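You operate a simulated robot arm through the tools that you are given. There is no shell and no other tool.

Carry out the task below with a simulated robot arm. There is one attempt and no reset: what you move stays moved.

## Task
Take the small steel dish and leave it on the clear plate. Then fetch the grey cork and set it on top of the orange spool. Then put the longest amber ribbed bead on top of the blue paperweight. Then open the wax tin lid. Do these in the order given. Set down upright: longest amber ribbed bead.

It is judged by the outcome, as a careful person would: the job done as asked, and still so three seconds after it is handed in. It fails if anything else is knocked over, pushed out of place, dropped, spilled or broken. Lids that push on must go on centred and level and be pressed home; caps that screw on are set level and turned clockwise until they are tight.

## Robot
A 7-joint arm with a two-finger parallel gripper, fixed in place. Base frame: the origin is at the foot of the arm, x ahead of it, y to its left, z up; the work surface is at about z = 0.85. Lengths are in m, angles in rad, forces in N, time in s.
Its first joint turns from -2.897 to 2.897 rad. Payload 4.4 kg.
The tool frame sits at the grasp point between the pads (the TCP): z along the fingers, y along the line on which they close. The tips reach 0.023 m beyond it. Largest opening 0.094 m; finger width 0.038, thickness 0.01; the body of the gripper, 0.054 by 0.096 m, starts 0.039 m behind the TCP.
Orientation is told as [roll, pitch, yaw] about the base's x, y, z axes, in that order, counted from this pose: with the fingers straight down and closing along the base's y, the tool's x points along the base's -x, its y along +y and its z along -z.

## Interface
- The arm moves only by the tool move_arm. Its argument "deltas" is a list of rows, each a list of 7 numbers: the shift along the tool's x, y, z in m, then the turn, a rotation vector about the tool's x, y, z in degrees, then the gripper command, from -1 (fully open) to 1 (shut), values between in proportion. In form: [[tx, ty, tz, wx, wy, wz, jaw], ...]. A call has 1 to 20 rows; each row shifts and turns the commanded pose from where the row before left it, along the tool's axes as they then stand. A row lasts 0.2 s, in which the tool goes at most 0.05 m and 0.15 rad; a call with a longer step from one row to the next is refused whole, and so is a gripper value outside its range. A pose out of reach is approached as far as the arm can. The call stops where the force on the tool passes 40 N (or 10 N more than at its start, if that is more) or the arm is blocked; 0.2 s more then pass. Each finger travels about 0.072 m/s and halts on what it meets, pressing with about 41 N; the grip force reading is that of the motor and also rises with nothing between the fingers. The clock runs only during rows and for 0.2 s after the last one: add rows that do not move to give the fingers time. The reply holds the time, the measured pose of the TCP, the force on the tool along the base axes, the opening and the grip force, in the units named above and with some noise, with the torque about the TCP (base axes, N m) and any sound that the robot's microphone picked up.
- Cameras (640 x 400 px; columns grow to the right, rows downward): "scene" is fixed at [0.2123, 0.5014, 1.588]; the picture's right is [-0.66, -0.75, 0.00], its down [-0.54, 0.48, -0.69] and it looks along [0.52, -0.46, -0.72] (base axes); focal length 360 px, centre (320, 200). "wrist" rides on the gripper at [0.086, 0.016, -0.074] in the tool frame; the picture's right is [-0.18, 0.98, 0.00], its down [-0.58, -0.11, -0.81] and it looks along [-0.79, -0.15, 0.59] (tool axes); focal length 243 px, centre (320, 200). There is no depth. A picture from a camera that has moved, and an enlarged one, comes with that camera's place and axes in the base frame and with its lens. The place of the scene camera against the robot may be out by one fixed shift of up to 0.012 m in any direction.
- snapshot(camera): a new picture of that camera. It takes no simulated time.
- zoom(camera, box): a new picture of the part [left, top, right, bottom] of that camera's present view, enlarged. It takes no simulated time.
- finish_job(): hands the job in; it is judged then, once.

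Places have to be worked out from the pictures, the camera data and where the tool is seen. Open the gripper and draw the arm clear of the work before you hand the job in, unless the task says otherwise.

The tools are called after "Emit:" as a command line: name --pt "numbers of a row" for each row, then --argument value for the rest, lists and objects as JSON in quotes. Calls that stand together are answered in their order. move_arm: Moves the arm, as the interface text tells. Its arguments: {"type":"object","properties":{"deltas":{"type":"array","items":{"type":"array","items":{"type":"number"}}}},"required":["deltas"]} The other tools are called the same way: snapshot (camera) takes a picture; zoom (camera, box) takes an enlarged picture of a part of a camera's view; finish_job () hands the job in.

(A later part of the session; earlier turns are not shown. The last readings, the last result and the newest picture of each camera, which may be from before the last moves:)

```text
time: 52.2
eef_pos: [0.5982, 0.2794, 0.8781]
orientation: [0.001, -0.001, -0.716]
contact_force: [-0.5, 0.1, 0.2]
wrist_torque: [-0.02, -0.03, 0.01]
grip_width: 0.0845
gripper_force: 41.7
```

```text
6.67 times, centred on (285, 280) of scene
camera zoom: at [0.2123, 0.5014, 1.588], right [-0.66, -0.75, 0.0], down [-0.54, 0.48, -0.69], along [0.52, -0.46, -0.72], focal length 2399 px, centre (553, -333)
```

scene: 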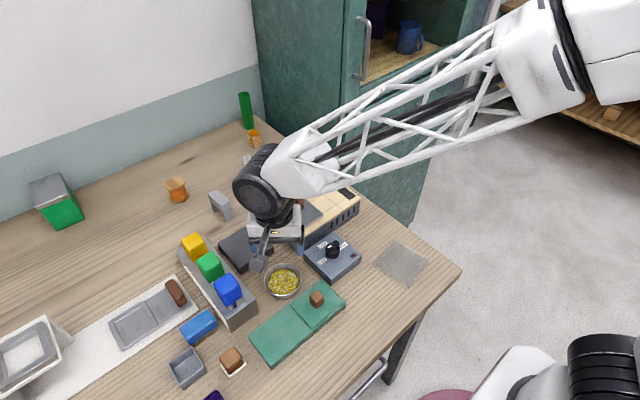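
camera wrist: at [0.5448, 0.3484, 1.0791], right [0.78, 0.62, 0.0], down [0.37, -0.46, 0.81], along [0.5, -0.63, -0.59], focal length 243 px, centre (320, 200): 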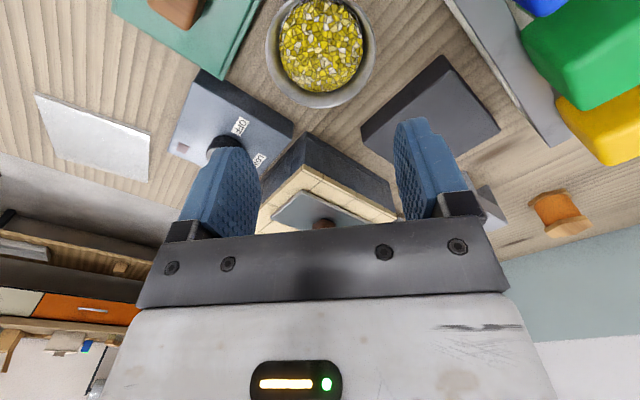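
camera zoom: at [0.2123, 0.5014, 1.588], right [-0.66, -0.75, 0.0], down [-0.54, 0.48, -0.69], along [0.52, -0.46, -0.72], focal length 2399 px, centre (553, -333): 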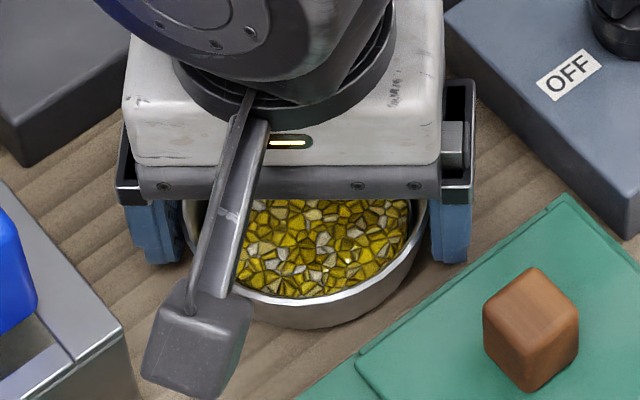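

Emit:
move_arm --pt "0 0 -0.003 0 0 0 1" --pt "0 0 0 0 0 0 1"

Emit:
zoom --camera "scene" --box '[245, 250, 325, 310]'

Emit:
move_arm --pt "0 0 -0.003 0 0 0 1" --pt "0 0 0 0 0 0 1"

Emit:
zoom --camera "scene" --box '[245, 250, 325, 310]'

Emit:
zoom --camera "wrist" --box '[180, 40, 460, 230]'

```text
time: 52.8
eef_pos: [0.5993, 0.2796, 0.8804]
orientation: [0.002, 0.001, -0.715]
contact_force: [0.4, 0.2, -2.3]
wrist_torque: [0.04, 0.0, 0.01]
grip_width: 0.0848
gripper_force: 41.3
```

```text
6.67 times, centred on (285, 280) of scene
camera zoom: at [0.2123, 0.5014, 1.588], right [-0.66, -0.75, 0.0], down [-0.54, 0.48, -0.69], along [0.52, -0.46, -0.72], focal length 2399 px, centre (553, -333)
```

zoom: 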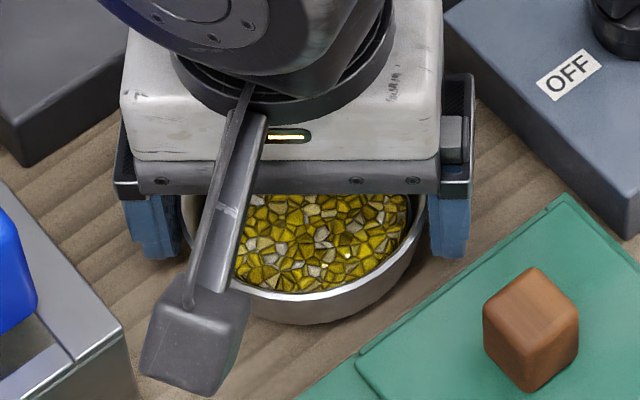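

```text
time: 53.4
eef_pos: [0.5976, 0.2803, 0.885]
orientation: [0.002, -0.002, -0.715]
contact_force: [0.8, 0.0, -1.0]
wrist_torque: [-0.01, 0.02, 0.0]
grip_width: 0.0845
gripper_force: 40.4
```

```text
6.67 times, centred on (285, 280) of scene
camera zoom: at [0.2123, 0.5014, 1.588], right [-0.66, -0.75, 0.0], down [-0.54, 0.48, -0.69], along [0.52, -0.46, -0.72], focal length 2399 px, centre (553, -333)
```

zoom: 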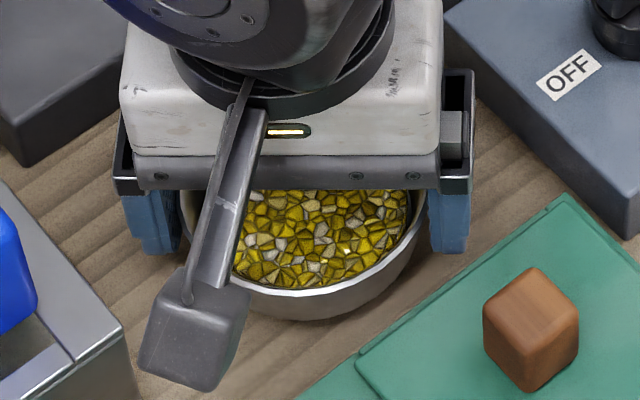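

```text
2.11 times, centred on (320, 135) of wrist
camera zoom: at [0.5447, 0.349, 0.9585], right [0.78, 0.62, 0.0], down [0.37, -0.46, 0.81], along [0.5, -0.63, -0.59], focal length 511 px, centre (320, 337)
```

zoom: 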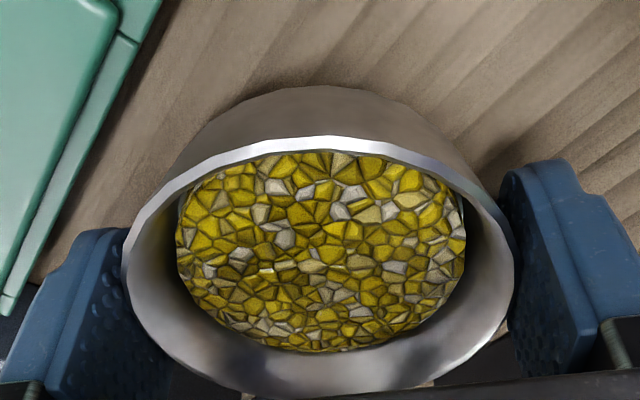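

It's lifting with the gripper this time. I'll continue slowly.

Emit:
move_arm --pt "0 0 -0.003 0 0 0 1" --pt "0 0 -0.004 0 0 0 1" --pt "0 0 -0.005 0 0 0 1" --pt "0 0 -0.006 0 0 0 1" --pt "0 0 -0.006 0 0 0 1" --pt "0 0 -0.006 0 0 0 1"

Emit:
zoom --camera "scene" --box '[225, 220, 345, 310]'

Emit:
zoom --camera "wrist" --box '[180, 40, 460, 230]'

```text
time: 54.8
eef_pos: [0.5972, 0.2793, 0.9149]
orientation: [0.001, 0.0, -0.716]
contact_force: [-0.3, 0.0, -1.8]
wrist_torque: [0.04, -0.01, 0.0]
grip_width: 0.0844
gripper_force: 41.3
```

```text
4.44 times, centred on (285, 265) of scene
camera zoom: at [0.2123, 0.5014, 1.588], right [-0.66, -0.75, 0.0], down [-0.54, 0.48, -0.69], along [0.52, -0.46, -0.72], focal length 1599 px, centre (476, -89)
```

zoom: 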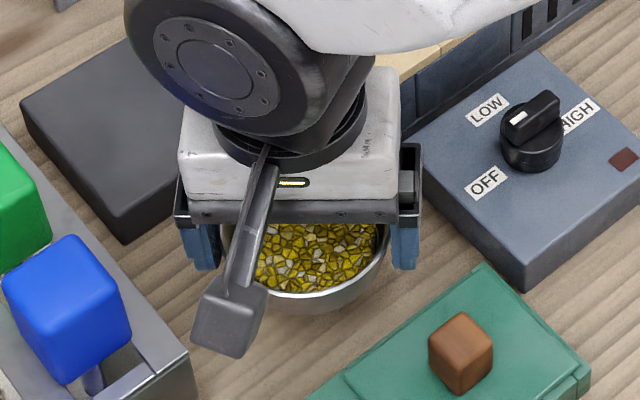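

```text
2.11 times, centred on (320, 135) of wrist
camera zoom: at [0.5446, 0.3487, 0.9891], right [0.78, 0.62, 0.0], down [0.37, -0.46, 0.81], along [0.5, -0.63, -0.59], focal length 511 px, centre (320, 337)
```

zoom: 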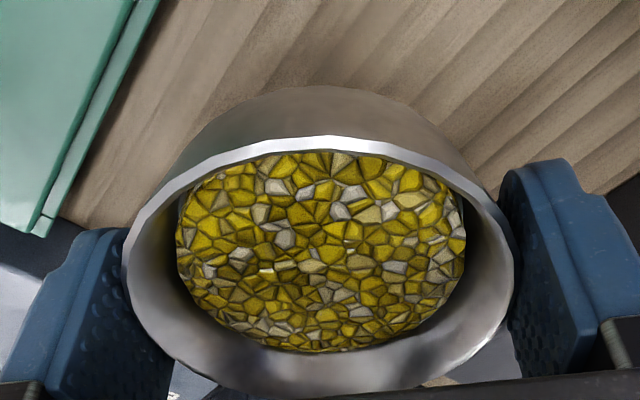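

Holding firm with no slip. I'll raise it to a safe height.

Emit:
move_arm --pt "0 0 -0.006 0 0 0 1" --pt "0 0 -0.008 0 0 0 1" --pt "0 0 -0.01 0 0 0 1" --pt "0 0 -0.01 0 0 0 1" --pt "0 0 -0.01 0 0 0 1" --pt "0 0 -0.01 0 0 0 1" --pt "0 0 -0.01 0 0 0 1" --pt "0 0 -0.008 0 0 0 1" --pt "0 0 -0.006 0 0 0 1" --pt "0 0 -0.003 0 0 0 1" --pt "0 0 0 0 0 0 1"

Emit:
zoom --camera "wrist" --box '[180, 40, 460, 230]'

Emit:
snapshot --camera "wrist"

```text
time: 57.2
eef_pos: [0.5982, 0.28, 0.9953]
orientation: [0.001, -0.001, -0.716]
contact_force: [0.2, 0.1, -1.8]
wrist_torque: [-0.02, 0.0, -0.02]
grip_width: 0.0844
gripper_force: 41.4
```

```text
2.11 times, centred on (320, 135) of wrist
camera zoom: at [0.5446, 0.3488, 1.0699], right [0.78, 0.62, 0.0], down [0.37, -0.46, 0.81], along [0.5, -0.63, -0.59], focal length 511 px, centre (320, 337)
```

zoom: 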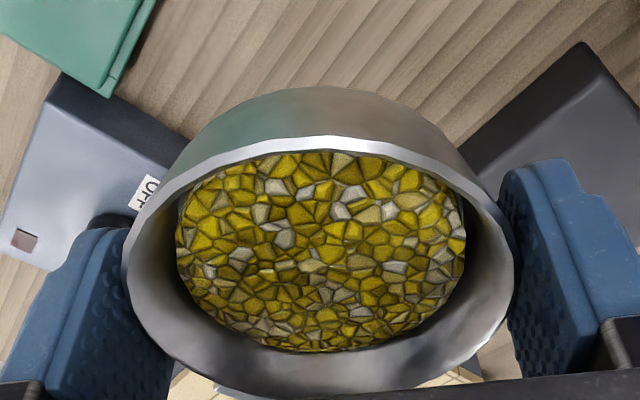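

```text
taken
camera wrist: at [0.5446, 0.3488, 1.0699], right [0.78, 0.62, 0.0], down [0.37, -0.46, 0.81], along [0.5, -0.63, -0.59], focal length 243 px, centre (320, 200)
```

wrist: 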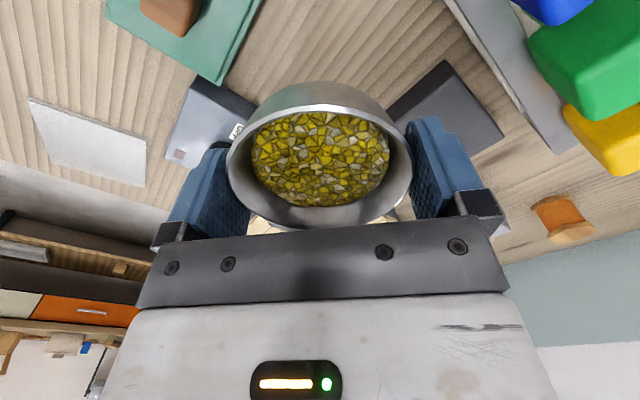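

Emit:
move_arm --pt "-0.00123 -0.00576 0 0 0 0 1" --pt "-0.00185 -0.00863 0 0 0 0 1" --pt "-0.00277 -0.01295 0 0 0 0 1" --pt "-0.00369 -0.01727 0 0 0 0 1" --pt "-0.00424 -0.01986 0 0 0 0 1" --pt "-0.00424 -0.01986 0 0 0 0 1" --pt "-0.00424 -0.01986 0 0 0 0 1" --pt "-0.00424 -0.01986 0 0 0 0 1" --pt "-0.00424 -0.01986 0 0 0 0 1" --pt "-0.00424 -0.01986 0 0 0 0 1" --pt "-0.00424 -0.01986 0 0 0 0 1" --pt "-0.00424 -0.01986 0 0 0 0 1" --pt "-0.00424 -0.01986 0 0 0 0 1" --pt "-0.00424 -0.01986 0 0 0 0 1" --pt "-0.00369 -0.01727 0 0 0 0 1" --pt "-0.00277 -0.01295 0 0 0 0 1" --pt "-0.00185 -0.00863 0 0 0 0 1" --pt "-0.00123 -0.00576 0 0 0 0 1" --pt "0 0 0 0 0 0 1"

Emit:
snapshot --camera "wrist"

Emit:
snapshot --camera "scene"

Emit:
zoom --camera "scene" --box '[340, 190, 470, 310]'

```text
time: 61.2
eef_pos: [0.4556, 0.0213, 0.9966]
orientation: [0.0, 0.0, -0.714]
contact_force: [0.1, -0.8, -3.0]
wrist_torque: [0.0, -0.01, 0.0]
grip_width: 0.0845
gripper_force: 40.7
```

```text
taken
camera wrist: at [0.4018, 0.0909, 1.07], right [0.78, 0.62, 0.0], down [0.37, -0.46, 0.81], along [0.5, -0.63, -0.59], focal length 243 px, centre (320, 200)
```

wrist: 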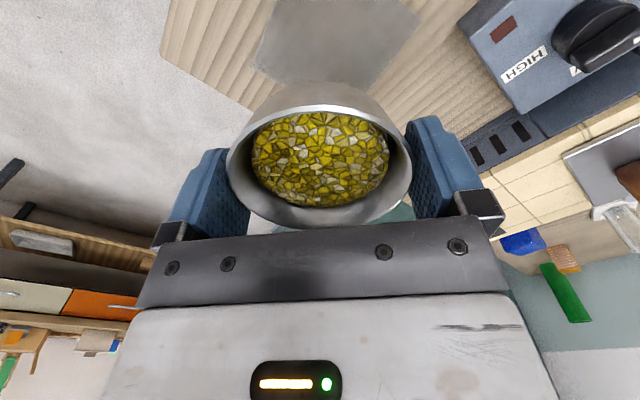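

```text
taken
```

scene: 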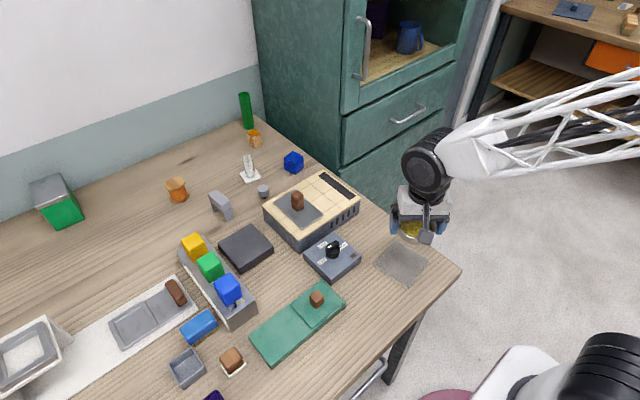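

```text
3.33 times, centred on (405, 250) of scene
camera zoom: at [0.2123, 0.5014, 1.588], right [-0.66, -0.75, 0.0], down [-0.54, 0.48, -0.69], along [0.52, -0.46, -0.72], focal length 1199 px, centre (37, 33)
```

zoom: 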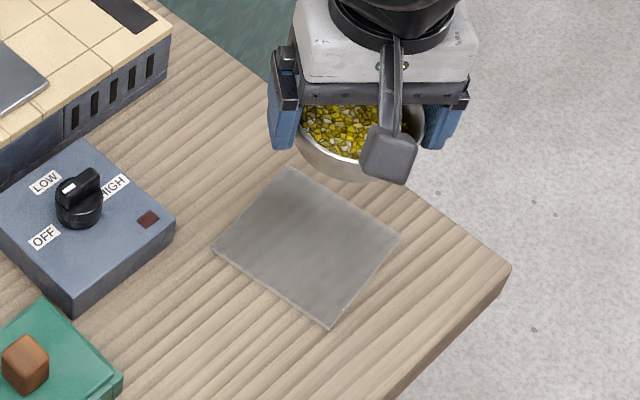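

The dish is above the plate; the plate centre is about (0.457, 0.026). I'll make a small correction and lower slowly to just above it.

Emit:
move_arm --pt "0.001 0.002 0.002 0 0 0 1" --pt "0.001 0.0025 0.004 0 0 0 1" --pt "0 0 0.008 0 0 0 1" --pt "0 0 0.01 0 0 0 1" --pt "0 0 0.01 0 0 0 1" --pt "0 0 0.01 0 0 0 1" --pt "0 0 0.01 0 0 0 1" --pt "0 0 0.01 0 0 0 1" --pt "0 0 0.01 0 0 0 1" --pt "0 0 0.01 0 0 0 1" --pt "0 0 0.01 0 0 0 1" --pt "0 0 0.006 0 0 0 1" --pt "0 0 0.004 0 0 0 1" --pt "0 0 0.002 0 0 0 1" --pt "0 0 0 0 0 0 1"

Emit:
snapshot --camera "wrist"

Emit:
zoom --camera "scene" --box '[350, 215, 460, 305]'

```text
time: 64.4
eef_pos: [0.4569, 0.0273, 0.8891]
orientation: [0.0, 0.001, -0.714]
contact_force: [-0.5, 0.7, -2.5]
wrist_torque: [0.03, 0.0, -0.01]
grip_width: 0.0846
gripper_force: 41.2
```

```text
taken
camera wrist: at [0.4034, 0.0959, 0.9636], right [0.78, 0.62, 0.0], down [0.37, -0.46, 0.81], along [0.5, -0.63, -0.59], focal length 243 px, centre (320, 200)
```

wrist: 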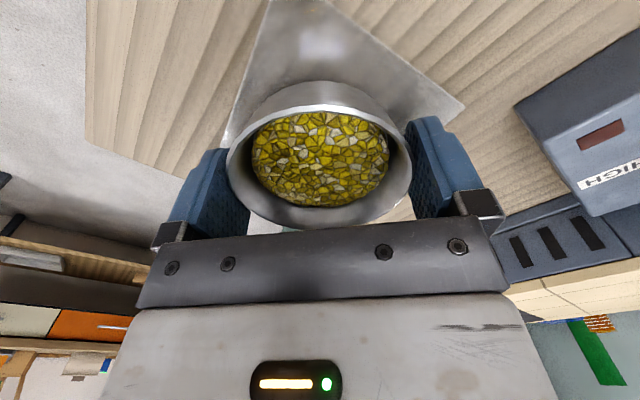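

```text
4.44 times, centred on (405, 260) of scene
camera zoom: at [0.2123, 0.5014, 1.588], right [-0.66, -0.75, 0.0], down [-0.54, 0.48, -0.69], along [0.52, -0.46, -0.72], focal length 1599 px, centre (-58, -67)
```

zoom: 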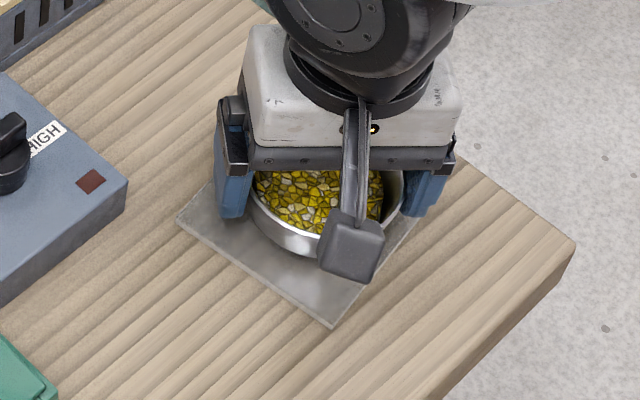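

Emit:
move_arm --pt "0 0 0.002 0 0 0 1" --pt "0 0 0.002 0 0 0 1" --pt "0 0 0 0 0 0 1"

Emit:
move_arm --pt "0 0 0.002 0 0 0 1" --pt "0 0 0 0 0 0 1"

Emit:
move_arm --pt "0 0 0.0015 0 0 0 1" --pt "0 0 0 0 0 0 1"

```text
time: 65.2
eef_pos: [0.4563, 0.0264, 0.8845]
orientation: [-0.001, -0.001, -0.714]
contact_force: [0.1, -0.7, -1.8]
wrist_torque: [0.0, 0.03, 0.02]
grip_width: 0.0843
gripper_force: 41.0
```

```text
time: 65.8
eef_pos: [0.4568, 0.0265, 0.8833]
orientation: [0.001, 0.0, -0.718]
contact_force: [0.5, -0.4, -0.9]
wrist_torque: [0.01, 0.0, 0.0]
grip_width: 0.0843
gripper_force: 41.4
```

```text
time: 66.4
eef_pos: [0.4574, 0.0253, 0.882]
orientation: [0.002, -0.002, -0.716]
contact_force: [-4.2, 0.0, 18.3]
wrist_torque: [0.1, 0.22, 0.03]
grip_width: 0.0846
gripper_force: 41.0
```

Contact with the plate (18 N). I'll ease up by 1 mm and open slowly.

Emit:
move_arm --pt "0 0 -0.001 0 0 0 1" --pt "0 0 0 0 0 0 1"

Emit:
move_arm --pt "0 0 0 0 0 0 -0.75" --pt "0 0 0 0 0 0 -0.8" --pt "0 0 0 0 0 0 -0.85" --pt "0 0 0 0 0 0 -0.9" --pt "0 0 0 0 0 0 -0.95" --pt "0 0 0 0 0 0 -1" --pt "0 0 0 0 0 0 -1"

Emit:
zoom --camera "wrist" --box '[180, 20, 460, 230]'

Emit:
zoom --camera "scene" --box '[360, 225, 450, 295]'

```text
time: 67.0
eef_pos: [0.4561, 0.0263, 0.8822]
orientation: [-0.001, 0.0, -0.716]
contact_force: [-0.2, 0.1, -1.3]
wrist_torque: [-0.01, -0.01, 0.01]
grip_width: 0.0843
gripper_force: 40.9
```

```text
time: 68.6
eef_pos: [0.4561, 0.0271, 0.8826]
orientation: [-0.001, 0.001, -0.716]
contact_force: [-0.6, 0.9, 0.3]
wrist_torque: [-0.02, 0.04, 0.03]
grip_width: 0.0941
gripper_force: 0.0
```

```text
1.90 times, centred on (320, 125) of wrist
camera zoom: at [0.4032, 0.0957, 0.9572], right [0.78, 0.62, 0.0], down [0.37, -0.46, 0.81], along [0.5, -0.63, -0.59], focal length 462 px, centre (320, 343)
```

zoom: 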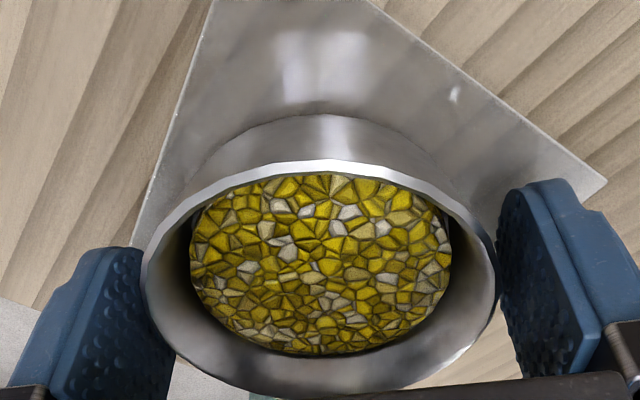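

```text
5.71 times, centred on (405, 260) of scene
camera zoom: at [0.2123, 0.5014, 1.588], right [-0.66, -0.75, 0.0], down [-0.54, 0.48, -0.69], along [0.52, -0.46, -0.72], focal length 2056 px, centre (-166, -143)
```

zoom: 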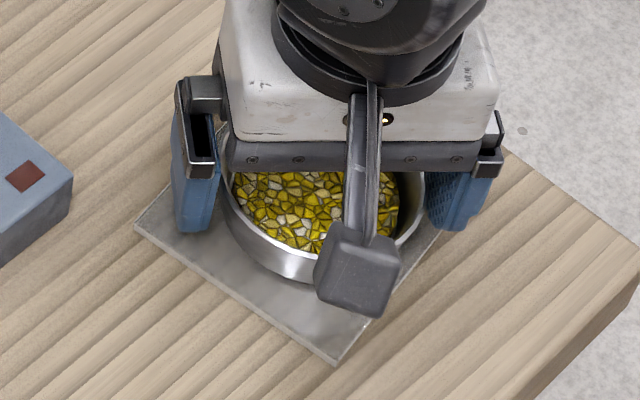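

Fingers are open and clear of the rim. I'll rise straight up and check.

Emit:
move_arm --pt "0 0 -0.005 0 0 0 -1" --pt "0 0 -0.01 0 0 0 -1" --pt "0 0 -0.015 0 0 0 -1" --pt "0 0 -0.03 0 0 0 -1" --pt "0 0 -0.04 0 0 0 -1" --pt "0 0 -0.04 0 0 0 -1" --pt "0 0 -0.04 0 0 0 -1" --pt "0 0 -0.04 0 0 0 -1"

Emit:
zoom --camera "scene" --box '[350, 215, 460, 305]'

Emit:
snapshot --camera "wrist"

```text
time: 70.4
eef_pos: [0.4561, 0.0257, 1.1016]
orientation: [0.002, 0.001, -0.715]
contact_force: [0.5, 0.4, -0.4]
wrist_torque: [0.0, 0.0, -0.04]
grip_width: 0.0938
gripper_force: 0.0
```

```text
4.44 times, centred on (405, 260) of scene
camera zoom: at [0.2123, 0.5014, 1.588], right [-0.66, -0.75, 0.0], down [-0.54, 0.48, -0.69], along [0.52, -0.46, -0.72], focal length 1599 px, centre (-58, -67)
```

zoom: 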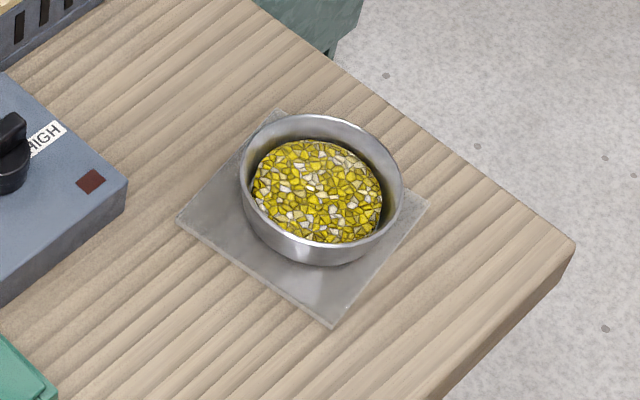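

```text
taken
camera wrist: at [0.4027, 0.0953, 1.1768], right [0.78, 0.62, 0.0], down [0.37, -0.46, 0.81], along [0.5, -0.63, -0.59], focal length 243 px, centre (320, 200)
```

wrist: 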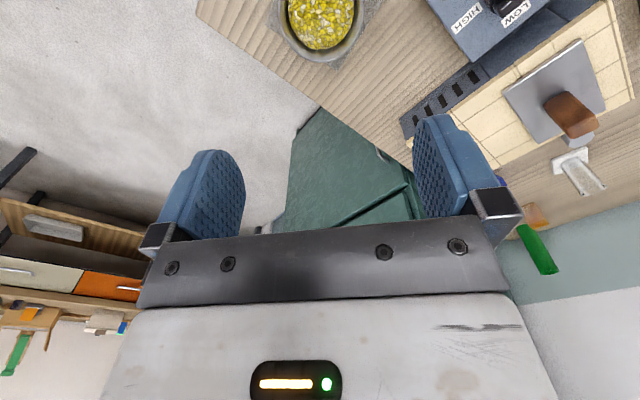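

Step 1 is done: the dish stands centred on the clear plate. For the cork I need a tilted tool to reach the far spool (r≈1.06). I'll go over the work area at height and test turning the gripper so its camera is on the far side, which keeps it clear of the tiled box when tilted.

Emit:
move_arm --pt "0 0 -0.05 0 0 0 -1" --pt "0 0 -0.05 0 0 0 -1" --pt "-0.0187 0.0377 0 0 0 0 -1" --pt "-0.0187 0.0377 0 0 0 0 -1" --pt "-0.0187 0.0377 0 0 0 0 -1" --pt "-0.0187 0.0377 0 0 0 0 -1" --pt "-0.0187 0.0377 0 0 0 0 -1" --pt "-0.0187 0.0377 0 0 0 0 -1" --pt "-0.0187 0.0377 0 0 0 0 -1" --pt "-0.0187 0.0377 0 0 0 0 -1"

Emit:
move_arm --pt "0 0 0 0 0 8 -1" --pt "0 0 0 0 0 8 -1" --pt "0 0 0 0 0 8 -1" --pt "0 0 0 0 0 8 -1" --pt "0 0 0 0 0 8 -1" --pt "0 0 0 0 0 8 -1" --pt "0 0 0 0 0 8 -1" --pt "0 0 0 0 0 8 -1" --pt "0 0 0 0 0 8 -1" --pt "0 0 0 0 0 8 -1" --pt "0 0 0 0 0 8 -1" --pt "0 0 0 0 0 8 -1"

Emit:
snapshot --camera "scene"

Emit:
snapshot --camera "wrist"

```text
time: 72.6
eef_pos: [0.7671, 0.1565, 1.2021]
orientation: [0.0, 0.0, -0.716]
contact_force: [0.5, 0.1, 0.4]
wrist_torque: [0.01, -0.01, -0.01]
grip_width: 0.094
gripper_force: 0.0
```

```text
time: 75.2
eef_pos: [0.7674, 0.1549, 1.2025]
orientation: [0.0, 0.001, -2.391]
contact_force: [-0.2, 0.2, 0.0]
wrist_torque: [0.0, -0.01, 0.01]
grip_width: 0.094
gripper_force: 0.0
```

```text
taken
```

scene: 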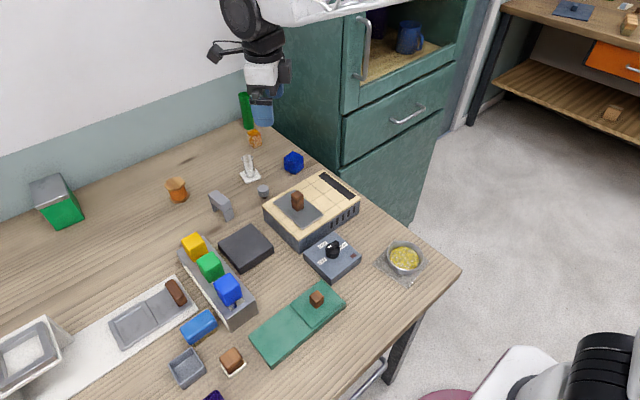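

```text
taken
camera wrist: at [0.8429, 0.2033, 1.2772], right [0.53, -0.85, 0.0], down [-0.5, -0.32, 0.81], along [-0.68, -0.43, -0.59], focal length 243 px, centre (320, 200)
```

wrist: 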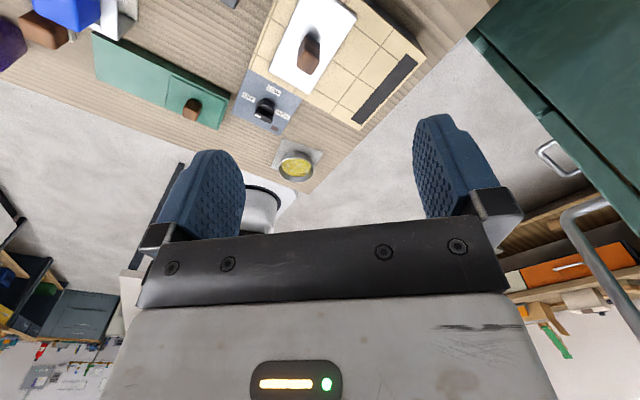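

Flipping works so far. I'll rotate a bit more and test the reach toward the spool with an outward tilt, keeping high.

Emit:
move_arm --pt "0 0 0 0 0 8 -1" --pt "0 0 0 0 0 8 -1" --pt "0 0 0 0 0 8 -1" --pt "0 0 0 0 7 0 -1" --pt "0 0 0 0 7 0 -1" --pt "0 0 0 0 6 0 -1"

Emit:
snapshot --camera "wrist"

```text
time: 76.6
eef_pos: [0.7669, 0.1556, 1.2027]
orientation: [0.0, 0.352, -2.811]
contact_force: [0.2, 0.4, 0.0]
wrist_torque: [0.02, -0.04, -0.02]
grip_width: 0.0942
gripper_force: 0.0
```

```text
taken
camera wrist: at [0.8267, 0.1591, 1.3026], right [0.16, -0.99, -0.06], down [-0.81, -0.16, 0.56], along [-0.56, -0.04, -0.83], focal length 243 px, centre (320, 200)
```

wrist: 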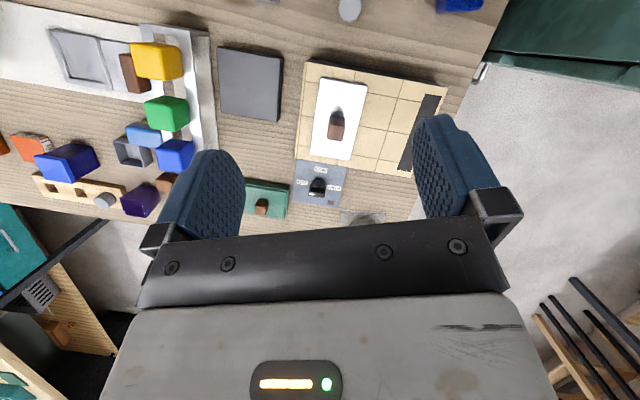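

Tilted 20° outward. I'll fly to above the spool at constant height and see whether the arm reaches.

Emit:
move_arm --pt "0.03363 -0.01073 0.01235 0 0 0 -1" --pt "0.03363 -0.01073 0.01235 0 0 0 -1" --pt "0.03363 -0.01073 0.01235 0 0 0 -1" --pt "0.03363 -0.01073 0.01235 0 0 0 -1" --pt "0.03363 -0.01073 0.01235 0 0 0 -1" --pt "0.03363 -0.01073 0.01235 0 0 0 -1" --pt "0.03363 -0.01073 0.01235 0 0 0 -1" --pt "0.03363 -0.01073 0.01235 0 0 0 -1" --pt "0 0 0 0 0 0 -1"

Emit:
snapshot --camera "wrist"

Emit:
snapshot --camera "scene"

```text
time: 78.6
eef_pos: [0.9765, 0.2485, 1.1741]
orientation: [-0.01, 0.351, -2.796]
contact_force: [-0.2, 0.3, 0.6]
wrist_torque: [-0.01, 0.02, 0.01]
grip_width: 0.0938
gripper_force: 0.1
out of reach, approached as far as the arm can: row 2, 3, 4, 5, 6, 7, 8
```

```text
taken
camera wrist: at [1.0368, 0.2522, 1.2735], right [0.17, -0.98, -0.07], down [-0.81, -0.18, 0.56], along [-0.56, -0.04, -0.83], focal length 243 px, centre (320, 200)
```

wrist: 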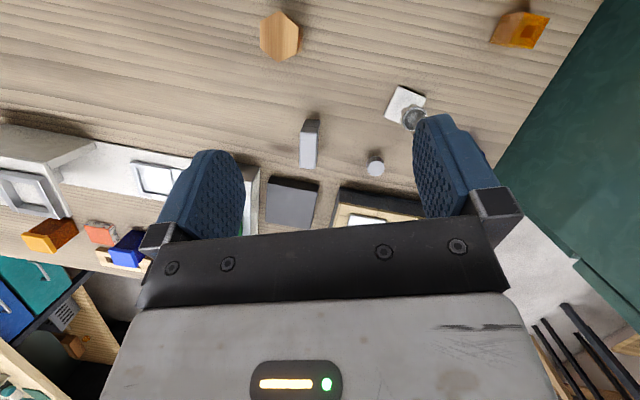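

```text
taken
```

scene: 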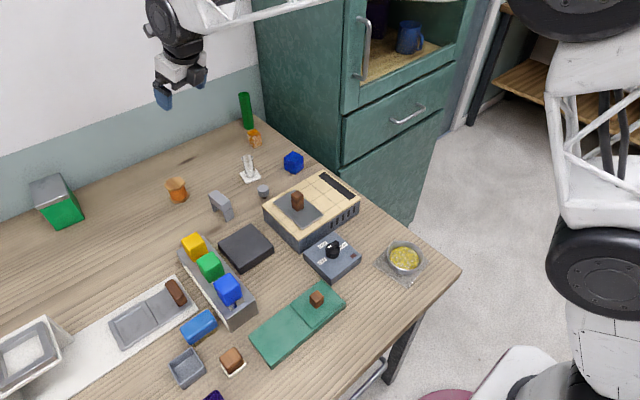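

The arm is at its limit here at z≈1.17. I'll lower and see whether reach improves.

Emit:
move_arm --pt "-0.0112 0 0.0305 0 0 0 -1" --pt "-0.0112 0 0.0305 0 0 0 -1" --pt "-0.0112 0 0.0305 0 0 0 -1" --pt "-0.0112 0 0.0305 0 0 0 -1" --pt "0 0 0 0 0 0 -1"

Emit:
snapshot --camera "wrist"

```text
time: 79.8
eef_pos: [0.978, 0.2434, 1.043]
orientation: [-0.004, 0.352, -2.806]
contact_force: [-0.1, 0.2, 0.4]
wrist_torque: [0.01, 0.02, -0.01]
grip_width: 0.0941
gripper_force: 0.0
out of reach, approached as far as the arm can: row 1
```

```text
taken
camera wrist: at [1.0381, 0.2471, 1.1425], right [0.16, -0.98, -0.07], down [-0.81, -0.17, 0.56], along [-0.56, -0.04, -0.83], focal length 243 px, centre (320, 200)
```

wrist: 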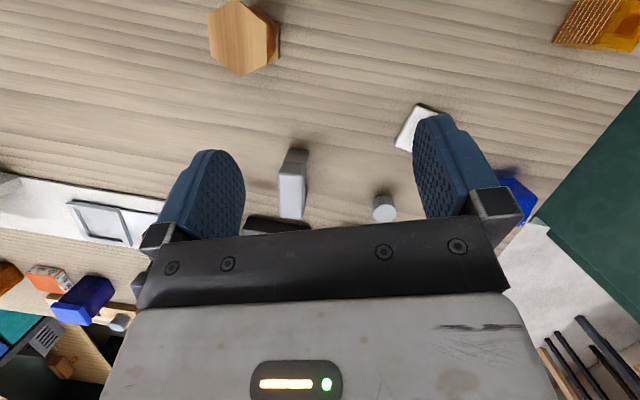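

Reach improves lower down. The spool top appears centred near (1.022, 0.328). I'll test reaching above it at z≈1.0.

Emit:
move_arm --pt "0.0164 -0.022 0.0213 0 0 0 -1" --pt "0.0164 -0.022 0.0213 0 0 0 -1" --pt "0.0164 -0.022 0.0213 0 0 0 -1" --pt "0 0 0 0 0 0 -1"

Emit:
snapshot --camera "wrist"

Emit:
snapshot --camera "scene"

```text
time: 80.8
eef_pos: [1.0046, 0.2682, 1.0153]
orientation: [-0.011, 0.351, -2.798]
contact_force: [0.1, 0.2, -0.1]
wrist_torque: [-0.03, 0.0, 0.03]
grip_width: 0.0941
gripper_force: 0.0
out of reach, approached as far as the arm can: row 1, 2, 3
```

```text
taken
camera wrist: at [1.065, 0.2711, 1.1152], right [0.17, -0.98, -0.07], down [-0.81, -0.18, 0.56], along [-0.56, -0.04, -0.83], focal length 243 px, centre (320, 200)
```

wrist: 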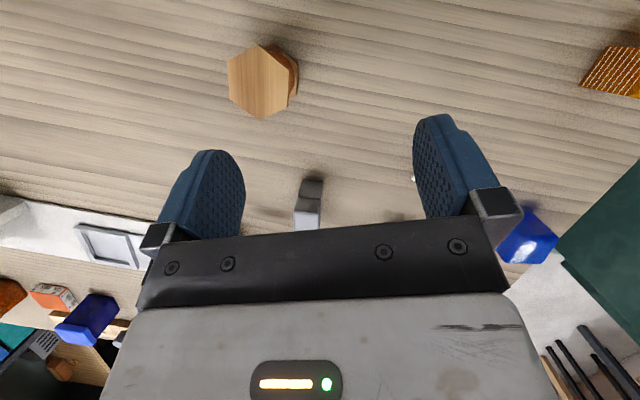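

```text
taken
```

scene: 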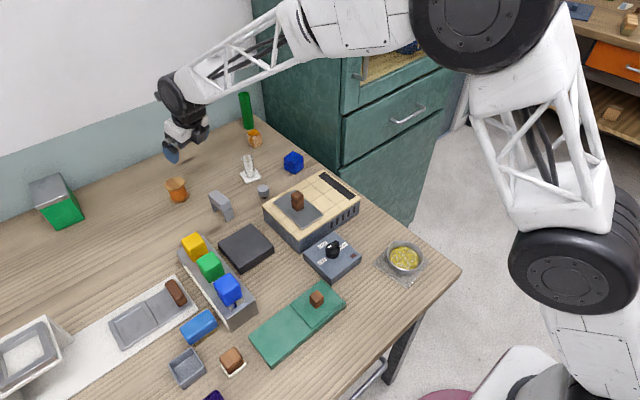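

I'll increase the tilt to 30° and try again slightly lower, still well above the spool.

Emit:
move_arm --pt "0 0 0 0 5 0 -1" --pt "0 0 0 0 5 0 -1" --pt "0.003 -0.017 0.019 0 0 0 -1" --pt "0.003 -0.017 0.019 0 0 0 -1" --pt "0.0027 -0.0165 0.0195 0 0 0 -1" --pt "0 0 0 0 0 0 -1"

Emit:
snapshot --camera "wrist"

```text
time: 82.2
eef_pos: [1.0133, 0.2958, 0.9757]
orientation: [-0.01, 0.526, -2.805]
contact_force: [-0.9, 0.0, 0.3]
wrist_torque: [0.0, -0.05, 0.01]
grip_width: 0.0941
gripper_force: 0.1
out of reach, approached as far as the arm can: row 4, 5
```

```text
taken
camera wrist: at [1.0556, 0.2923, 1.082], right [0.18, -0.98, -0.1], down [-0.89, -0.2, 0.41], along [-0.42, 0.02, -0.91], focal length 243 px, centre (320, 200)
```

wrist: 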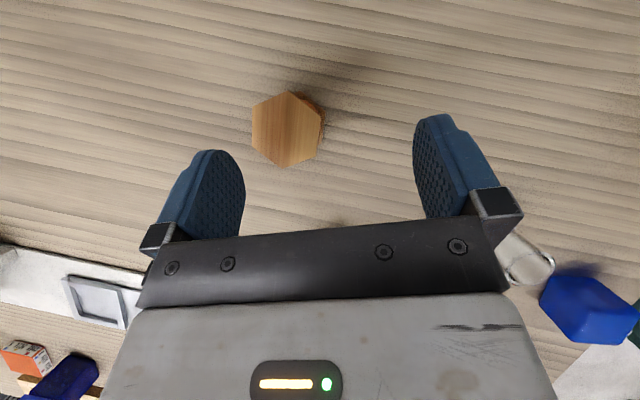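

Emit:
move_arm --pt "-0.0005 -0.009 0.0135 0 0 0 -1" --pt "-0.0005 -0.009 0.0135 0 0 0 -1" --pt "-0.0006 -0.0095 0.0133 0 0 0 -1" --pt "0 0 0 0 0 0 -1"

Emit:
snapshot --camera "wrist"

Emit:
zoom --camera "scene" --box '[120, 100, 280, 240]'

```text
time: 83.2
eef_pos: [1.0209, 0.2981, 0.9557]
orientation: [-0.009, 0.524, -2.806]
contact_force: [-0.2, 0.1, -0.2]
wrist_torque: [0.02, 0.0, -0.01]
grip_width: 0.0944
gripper_force: 0.1
out of reach, approached as far as the arm can: row 1, 2, 3
```

```text
taken
camera wrist: at [1.0623, 0.2949, 1.062], right [0.18, -0.98, -0.1], down [-0.89, -0.2, 0.41], along [-0.42, 0.02, -0.91], focal length 243 px, centre (320, 200)
```

wrist: 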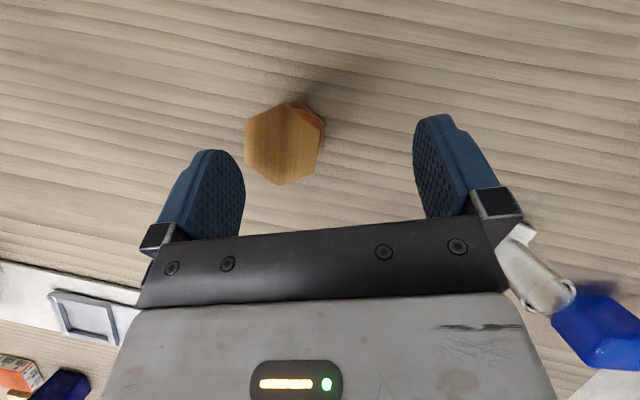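

```text
2.86 times, centred on (200, 170) of scene
camera zoom: at [0.2123, 0.5014, 1.588], right [-0.66, -0.75, 0.0], down [-0.54, 0.48, -0.69], along [0.52, -0.46, -0.72], focal length 1028 px, centre (663, 286)
```

zoom: 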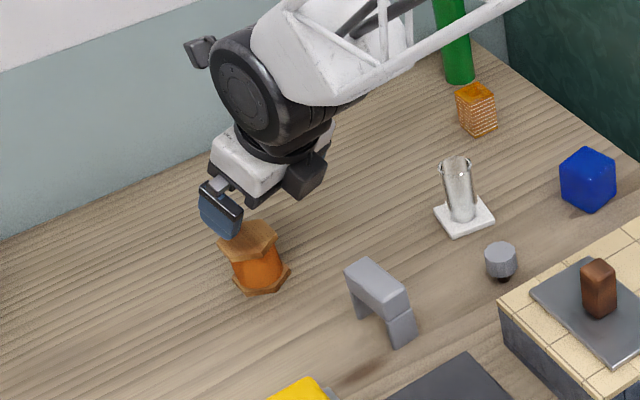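

Emit:
move_arm --pt "0 0 0 0 5 0 -1" --pt "0 0 0 0 5 0 -1" --pt "0.0014 -0.0142 0.0082 0 0 0 -1" --pt "0.0014 -0.0142 0.0082 0 0 0 -1" --pt "0 0 0 0 0 0 -1"

Emit:
snapshot --camera "wrist"

```text
time: 84.4
eef_pos: [1.0219, 0.3291, 0.9431]
orientation: [-0.006, 0.701, -2.808]
contact_force: [0.8, 0.7, -0.3]
wrist_torque: [0.04, 0.0, 0.0]
grip_width: 0.0942
gripper_force: 0.0
```

```text
taken
camera wrist: at [1.0463, 0.3189, 1.0571], right [0.19, -0.97, -0.12], down [-0.95, -0.22, 0.24], along [-0.26, 0.07, -0.96], focal length 243 px, centre (320, 200)
```

wrist: 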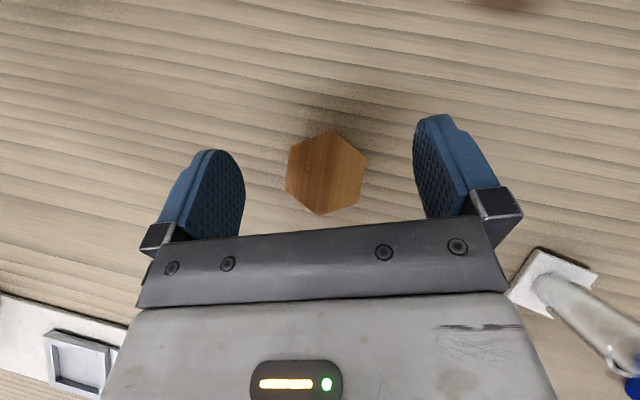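

At 40° tilt the arm reaches directly above the spool, (1.022, 0.329, 0.943). I'll pick the cork with the same 40° tilt but heading toward +y, so the wrist avoids the tiled box. I'll back off and up, then swing about the vertical.

Emit:
move_arm --pt "-0.0075 0.0073 -0.0343 0 0 0 -1" --pt "-0.0075 0.0073 -0.0343 0 0 0 -1" --pt "-0.0075 0.0073 -0.0343 0 0 0 -1" --pt "-0.0075 0.0073 -0.0343 0 0 0 -1" --pt "-0.0075 0.0073 -0.0343 0 0 0 -1" --pt "0 0 0 5.14 0 -6.13 -1" --pt "0 0 0 5.14 0 -6.13 -1" --pt "0 0 0 5.14 0 -6.13 -1" --pt "0 0 0 5.14 0 -6.13 -1" --pt "0 0 0 5.14 0 -6.13 -1" --pt "0 0 0 5.14 0 -6.13 -1" --pt "0 0 0 5.14 0 -6.13 -1" --pt "0 0 0 5.14 0 -6.13 -1" --pt "0 0 0 5.14 0 -6.13 -1" --pt "0 0 0 0 0 0 -1"

Emit:
snapshot --camera "wrist"

Emit:
snapshot --camera "scene"

```text
time: 87.6
eef_pos: [0.9023, 0.2501, 1.0515]
orientation: [0.0, 0.699, -1.552]
contact_force: [-0.2, -0.2, 0.3]
wrist_torque: [-0.02, -0.03, 0.01]
grip_width: 0.0941
gripper_force: 0.0
```

```text
taken
camera wrist: at [0.9204, 0.2682, 1.1644], right [0.99, -0.12, -0.12], down [-0.09, -0.97, 0.24], along [-0.14, -0.23, -0.96], focal length 243 px, centre (320, 200)
```

wrist: 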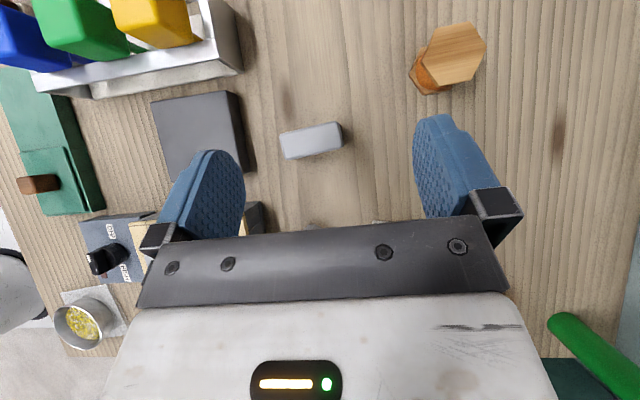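

```text
taken
```

scene: 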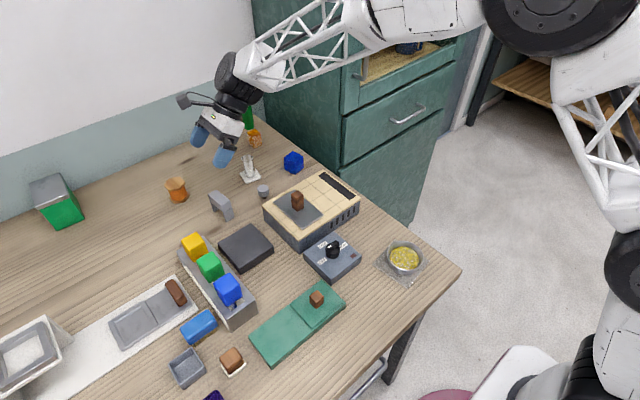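

Emit:
move_arm --pt "-0.0355 -0.0088 0 0 0 0 -1" --pt "-0.0355 -0.0088 0 0 0 0 -1" --pt "-0.0355 -0.0088 0 0 0 0 -1" --pt "-0.0355 -0.0088 0 0 0 0 -1" --pt "0 0 0 0 0 0 -0.3" --pt "0 0 0 0 0 0 -0.3"

Emit:
snapshot --camera "wrist"

Emit:
zoom --camera "scene" --box '[180, 90, 340, 220]'

```text
time: 89.0
eef_pos: [0.8697, 0.1395, 0.9592]
orientation: [0.001, 0.698, -1.553]
contact_force: [0.2, -0.2, 0.6]
wrist_torque: [-0.02, -0.03, 0.01]
grip_width: 0.0612
gripper_force: 0.0
```

```text
taken
camera wrist: at [0.8869, 0.1582, 1.0725], right [0.99, -0.12, -0.12], down [-0.09, -0.97, 0.24], along [-0.14, -0.23, -0.96], focal length 243 px, centre (320, 200)
```

wrist: 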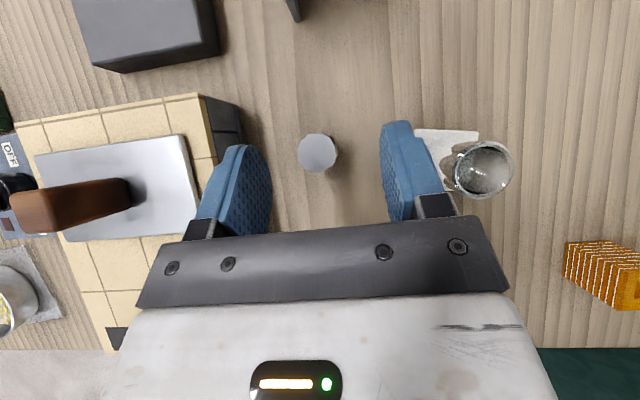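

```text
3.08 times, centred on (260, 155) of scene
camera zoom: at [0.2123, 0.5014, 1.588], right [-0.66, -0.75, 0.0], down [-0.54, 0.48, -0.69], along [0.52, -0.46, -0.72], focal length 1107 px, centre (505, 338)
```

zoom: 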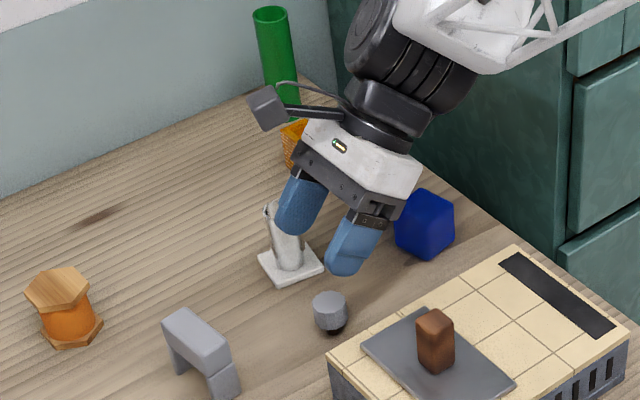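

The wrist camera places the cork at about (0.861, 0.150). I'll adjust and move closer.

Emit:
move_arm --pt "-0.0054 -0.0048 0.0146 0 0 0 -0.3" --pt "-0.0053 -0.0047 0.0146 0 0 0 -0.3" --pt "0 0 0 0 0 0 -0.3"

Emit:
snapshot --camera "wrist"

Emit:
zoom --camera "wrist" --box '[230, 100, 410, 230]'

Emit:
zoom --camera "scene" --box '[230, 140, 310, 210]'

```text
time: 89.8
eef_pos: [0.8604, 0.1502, 0.9306]
orientation: [0.002, 0.697, -1.554]
contact_force: [0.2, -0.8, -0.5]
wrist_torque: [-0.01, 0.02, -0.02]
grip_width: 0.0611
gripper_force: 0.0
```

```text
taken
camera wrist: at [0.8776, 0.1689, 1.0437], right [0.99, -0.12, -0.12], down [-0.09, -0.97, 0.24], along [-0.14, -0.23, -0.96], focal length 243 px, centre (320, 200)
```

wrist: 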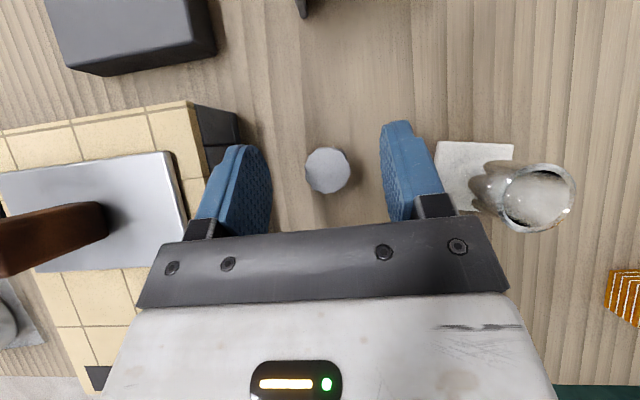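

```text
3.08 times, centred on (320, 165) of wrist
camera zoom: at [0.8776, 0.1689, 1.0437], right [0.99, -0.12, -0.12], down [-0.09, -0.97, 0.24], along [-0.14, -0.23, -0.96], focal length 746 px, centre (320, 308)
```

zoom: 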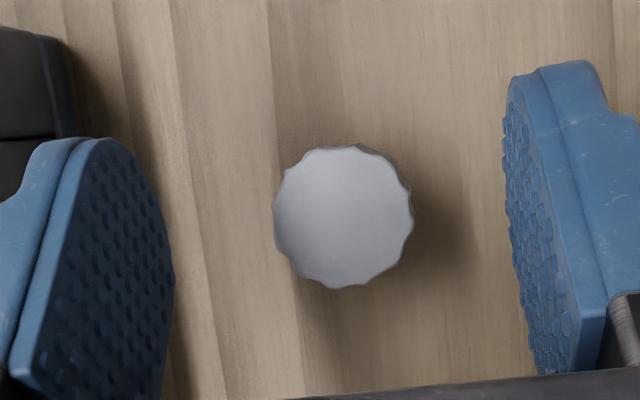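

```text
5.71 times, centred on (270, 175) of scene
camera zoom: at [0.2123, 0.5014, 1.588], right [-0.66, -0.75, 0.0], down [-0.54, 0.48, -0.69], along [0.52, -0.46, -0.72], focal length 2056 px, centre (606, 343)
```

zoom: 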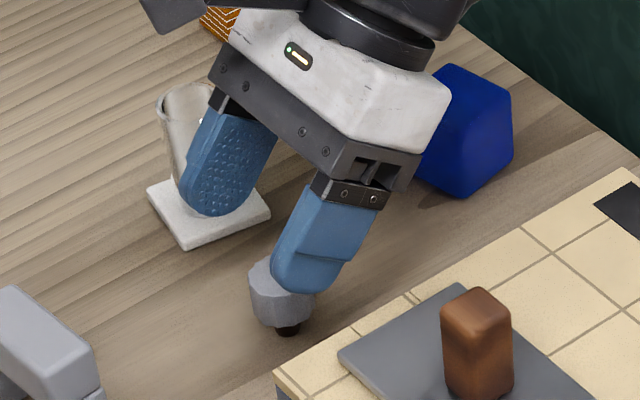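

The cork top is centred at (0.862, 0.151) with a diameter of 0.030. I'll descend with fingers on both sides.

Emit:
move_arm --pt "-0.0075 0.0006 0.0092 0 0 0 -0.3" --pt "-0.0075 0.0005 0.0092 0 0 0 -0.3" --pt "-0.0075 0.0005 0.0092 0 0 0 -0.3" --pt "-0.0065 0 0.008 0 0 0 -0.3" --pt "0 0 0 0 0 0 -0.3"

Emit:
zoom --camera "wrist" --box '[230, 100, 410, 230]'

Emit:
zoom --camera "scene" --box '[230, 150, 310, 220]'

```text
time: 91.0
eef_pos: [0.8626, 0.151, 0.8849]
orientation: [-0.001, 0.699, -1.553]
contact_force: [0.4, 0.4, -0.6]
wrist_torque: [0.0, -0.04, 0.02]
grip_width: 0.061
gripper_force: 0.1
```

```text
3.08 times, centred on (320, 165) of wrist
camera zoom: at [0.8791, 0.1701, 0.9977], right [0.99, -0.12, -0.12], down [-0.09, -0.97, 0.24], along [-0.14, -0.23, -0.96], focal length 746 px, centre (320, 308)
```

zoom: 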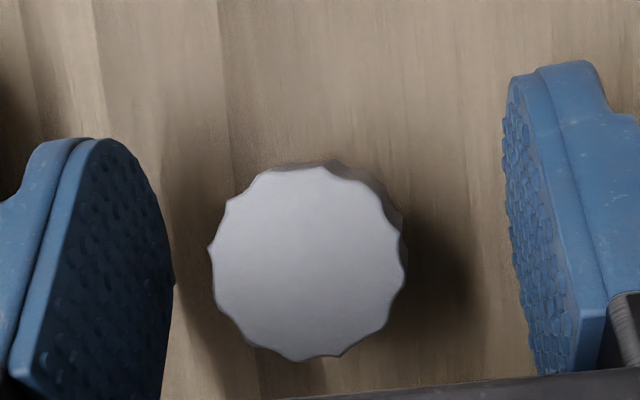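

```text
5.71 times, centred on (270, 185) of scene
camera zoom: at [0.2123, 0.5014, 1.588], right [-0.66, -0.75, 0.0], down [-0.54, 0.48, -0.69], along [0.52, -0.46, -0.72], focal length 2056 px, centre (606, 286)
```

zoom: 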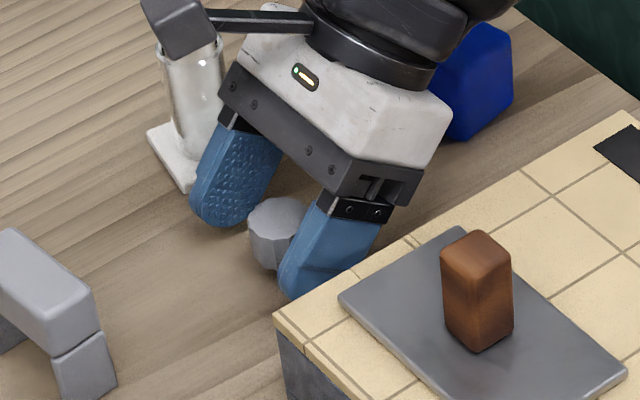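

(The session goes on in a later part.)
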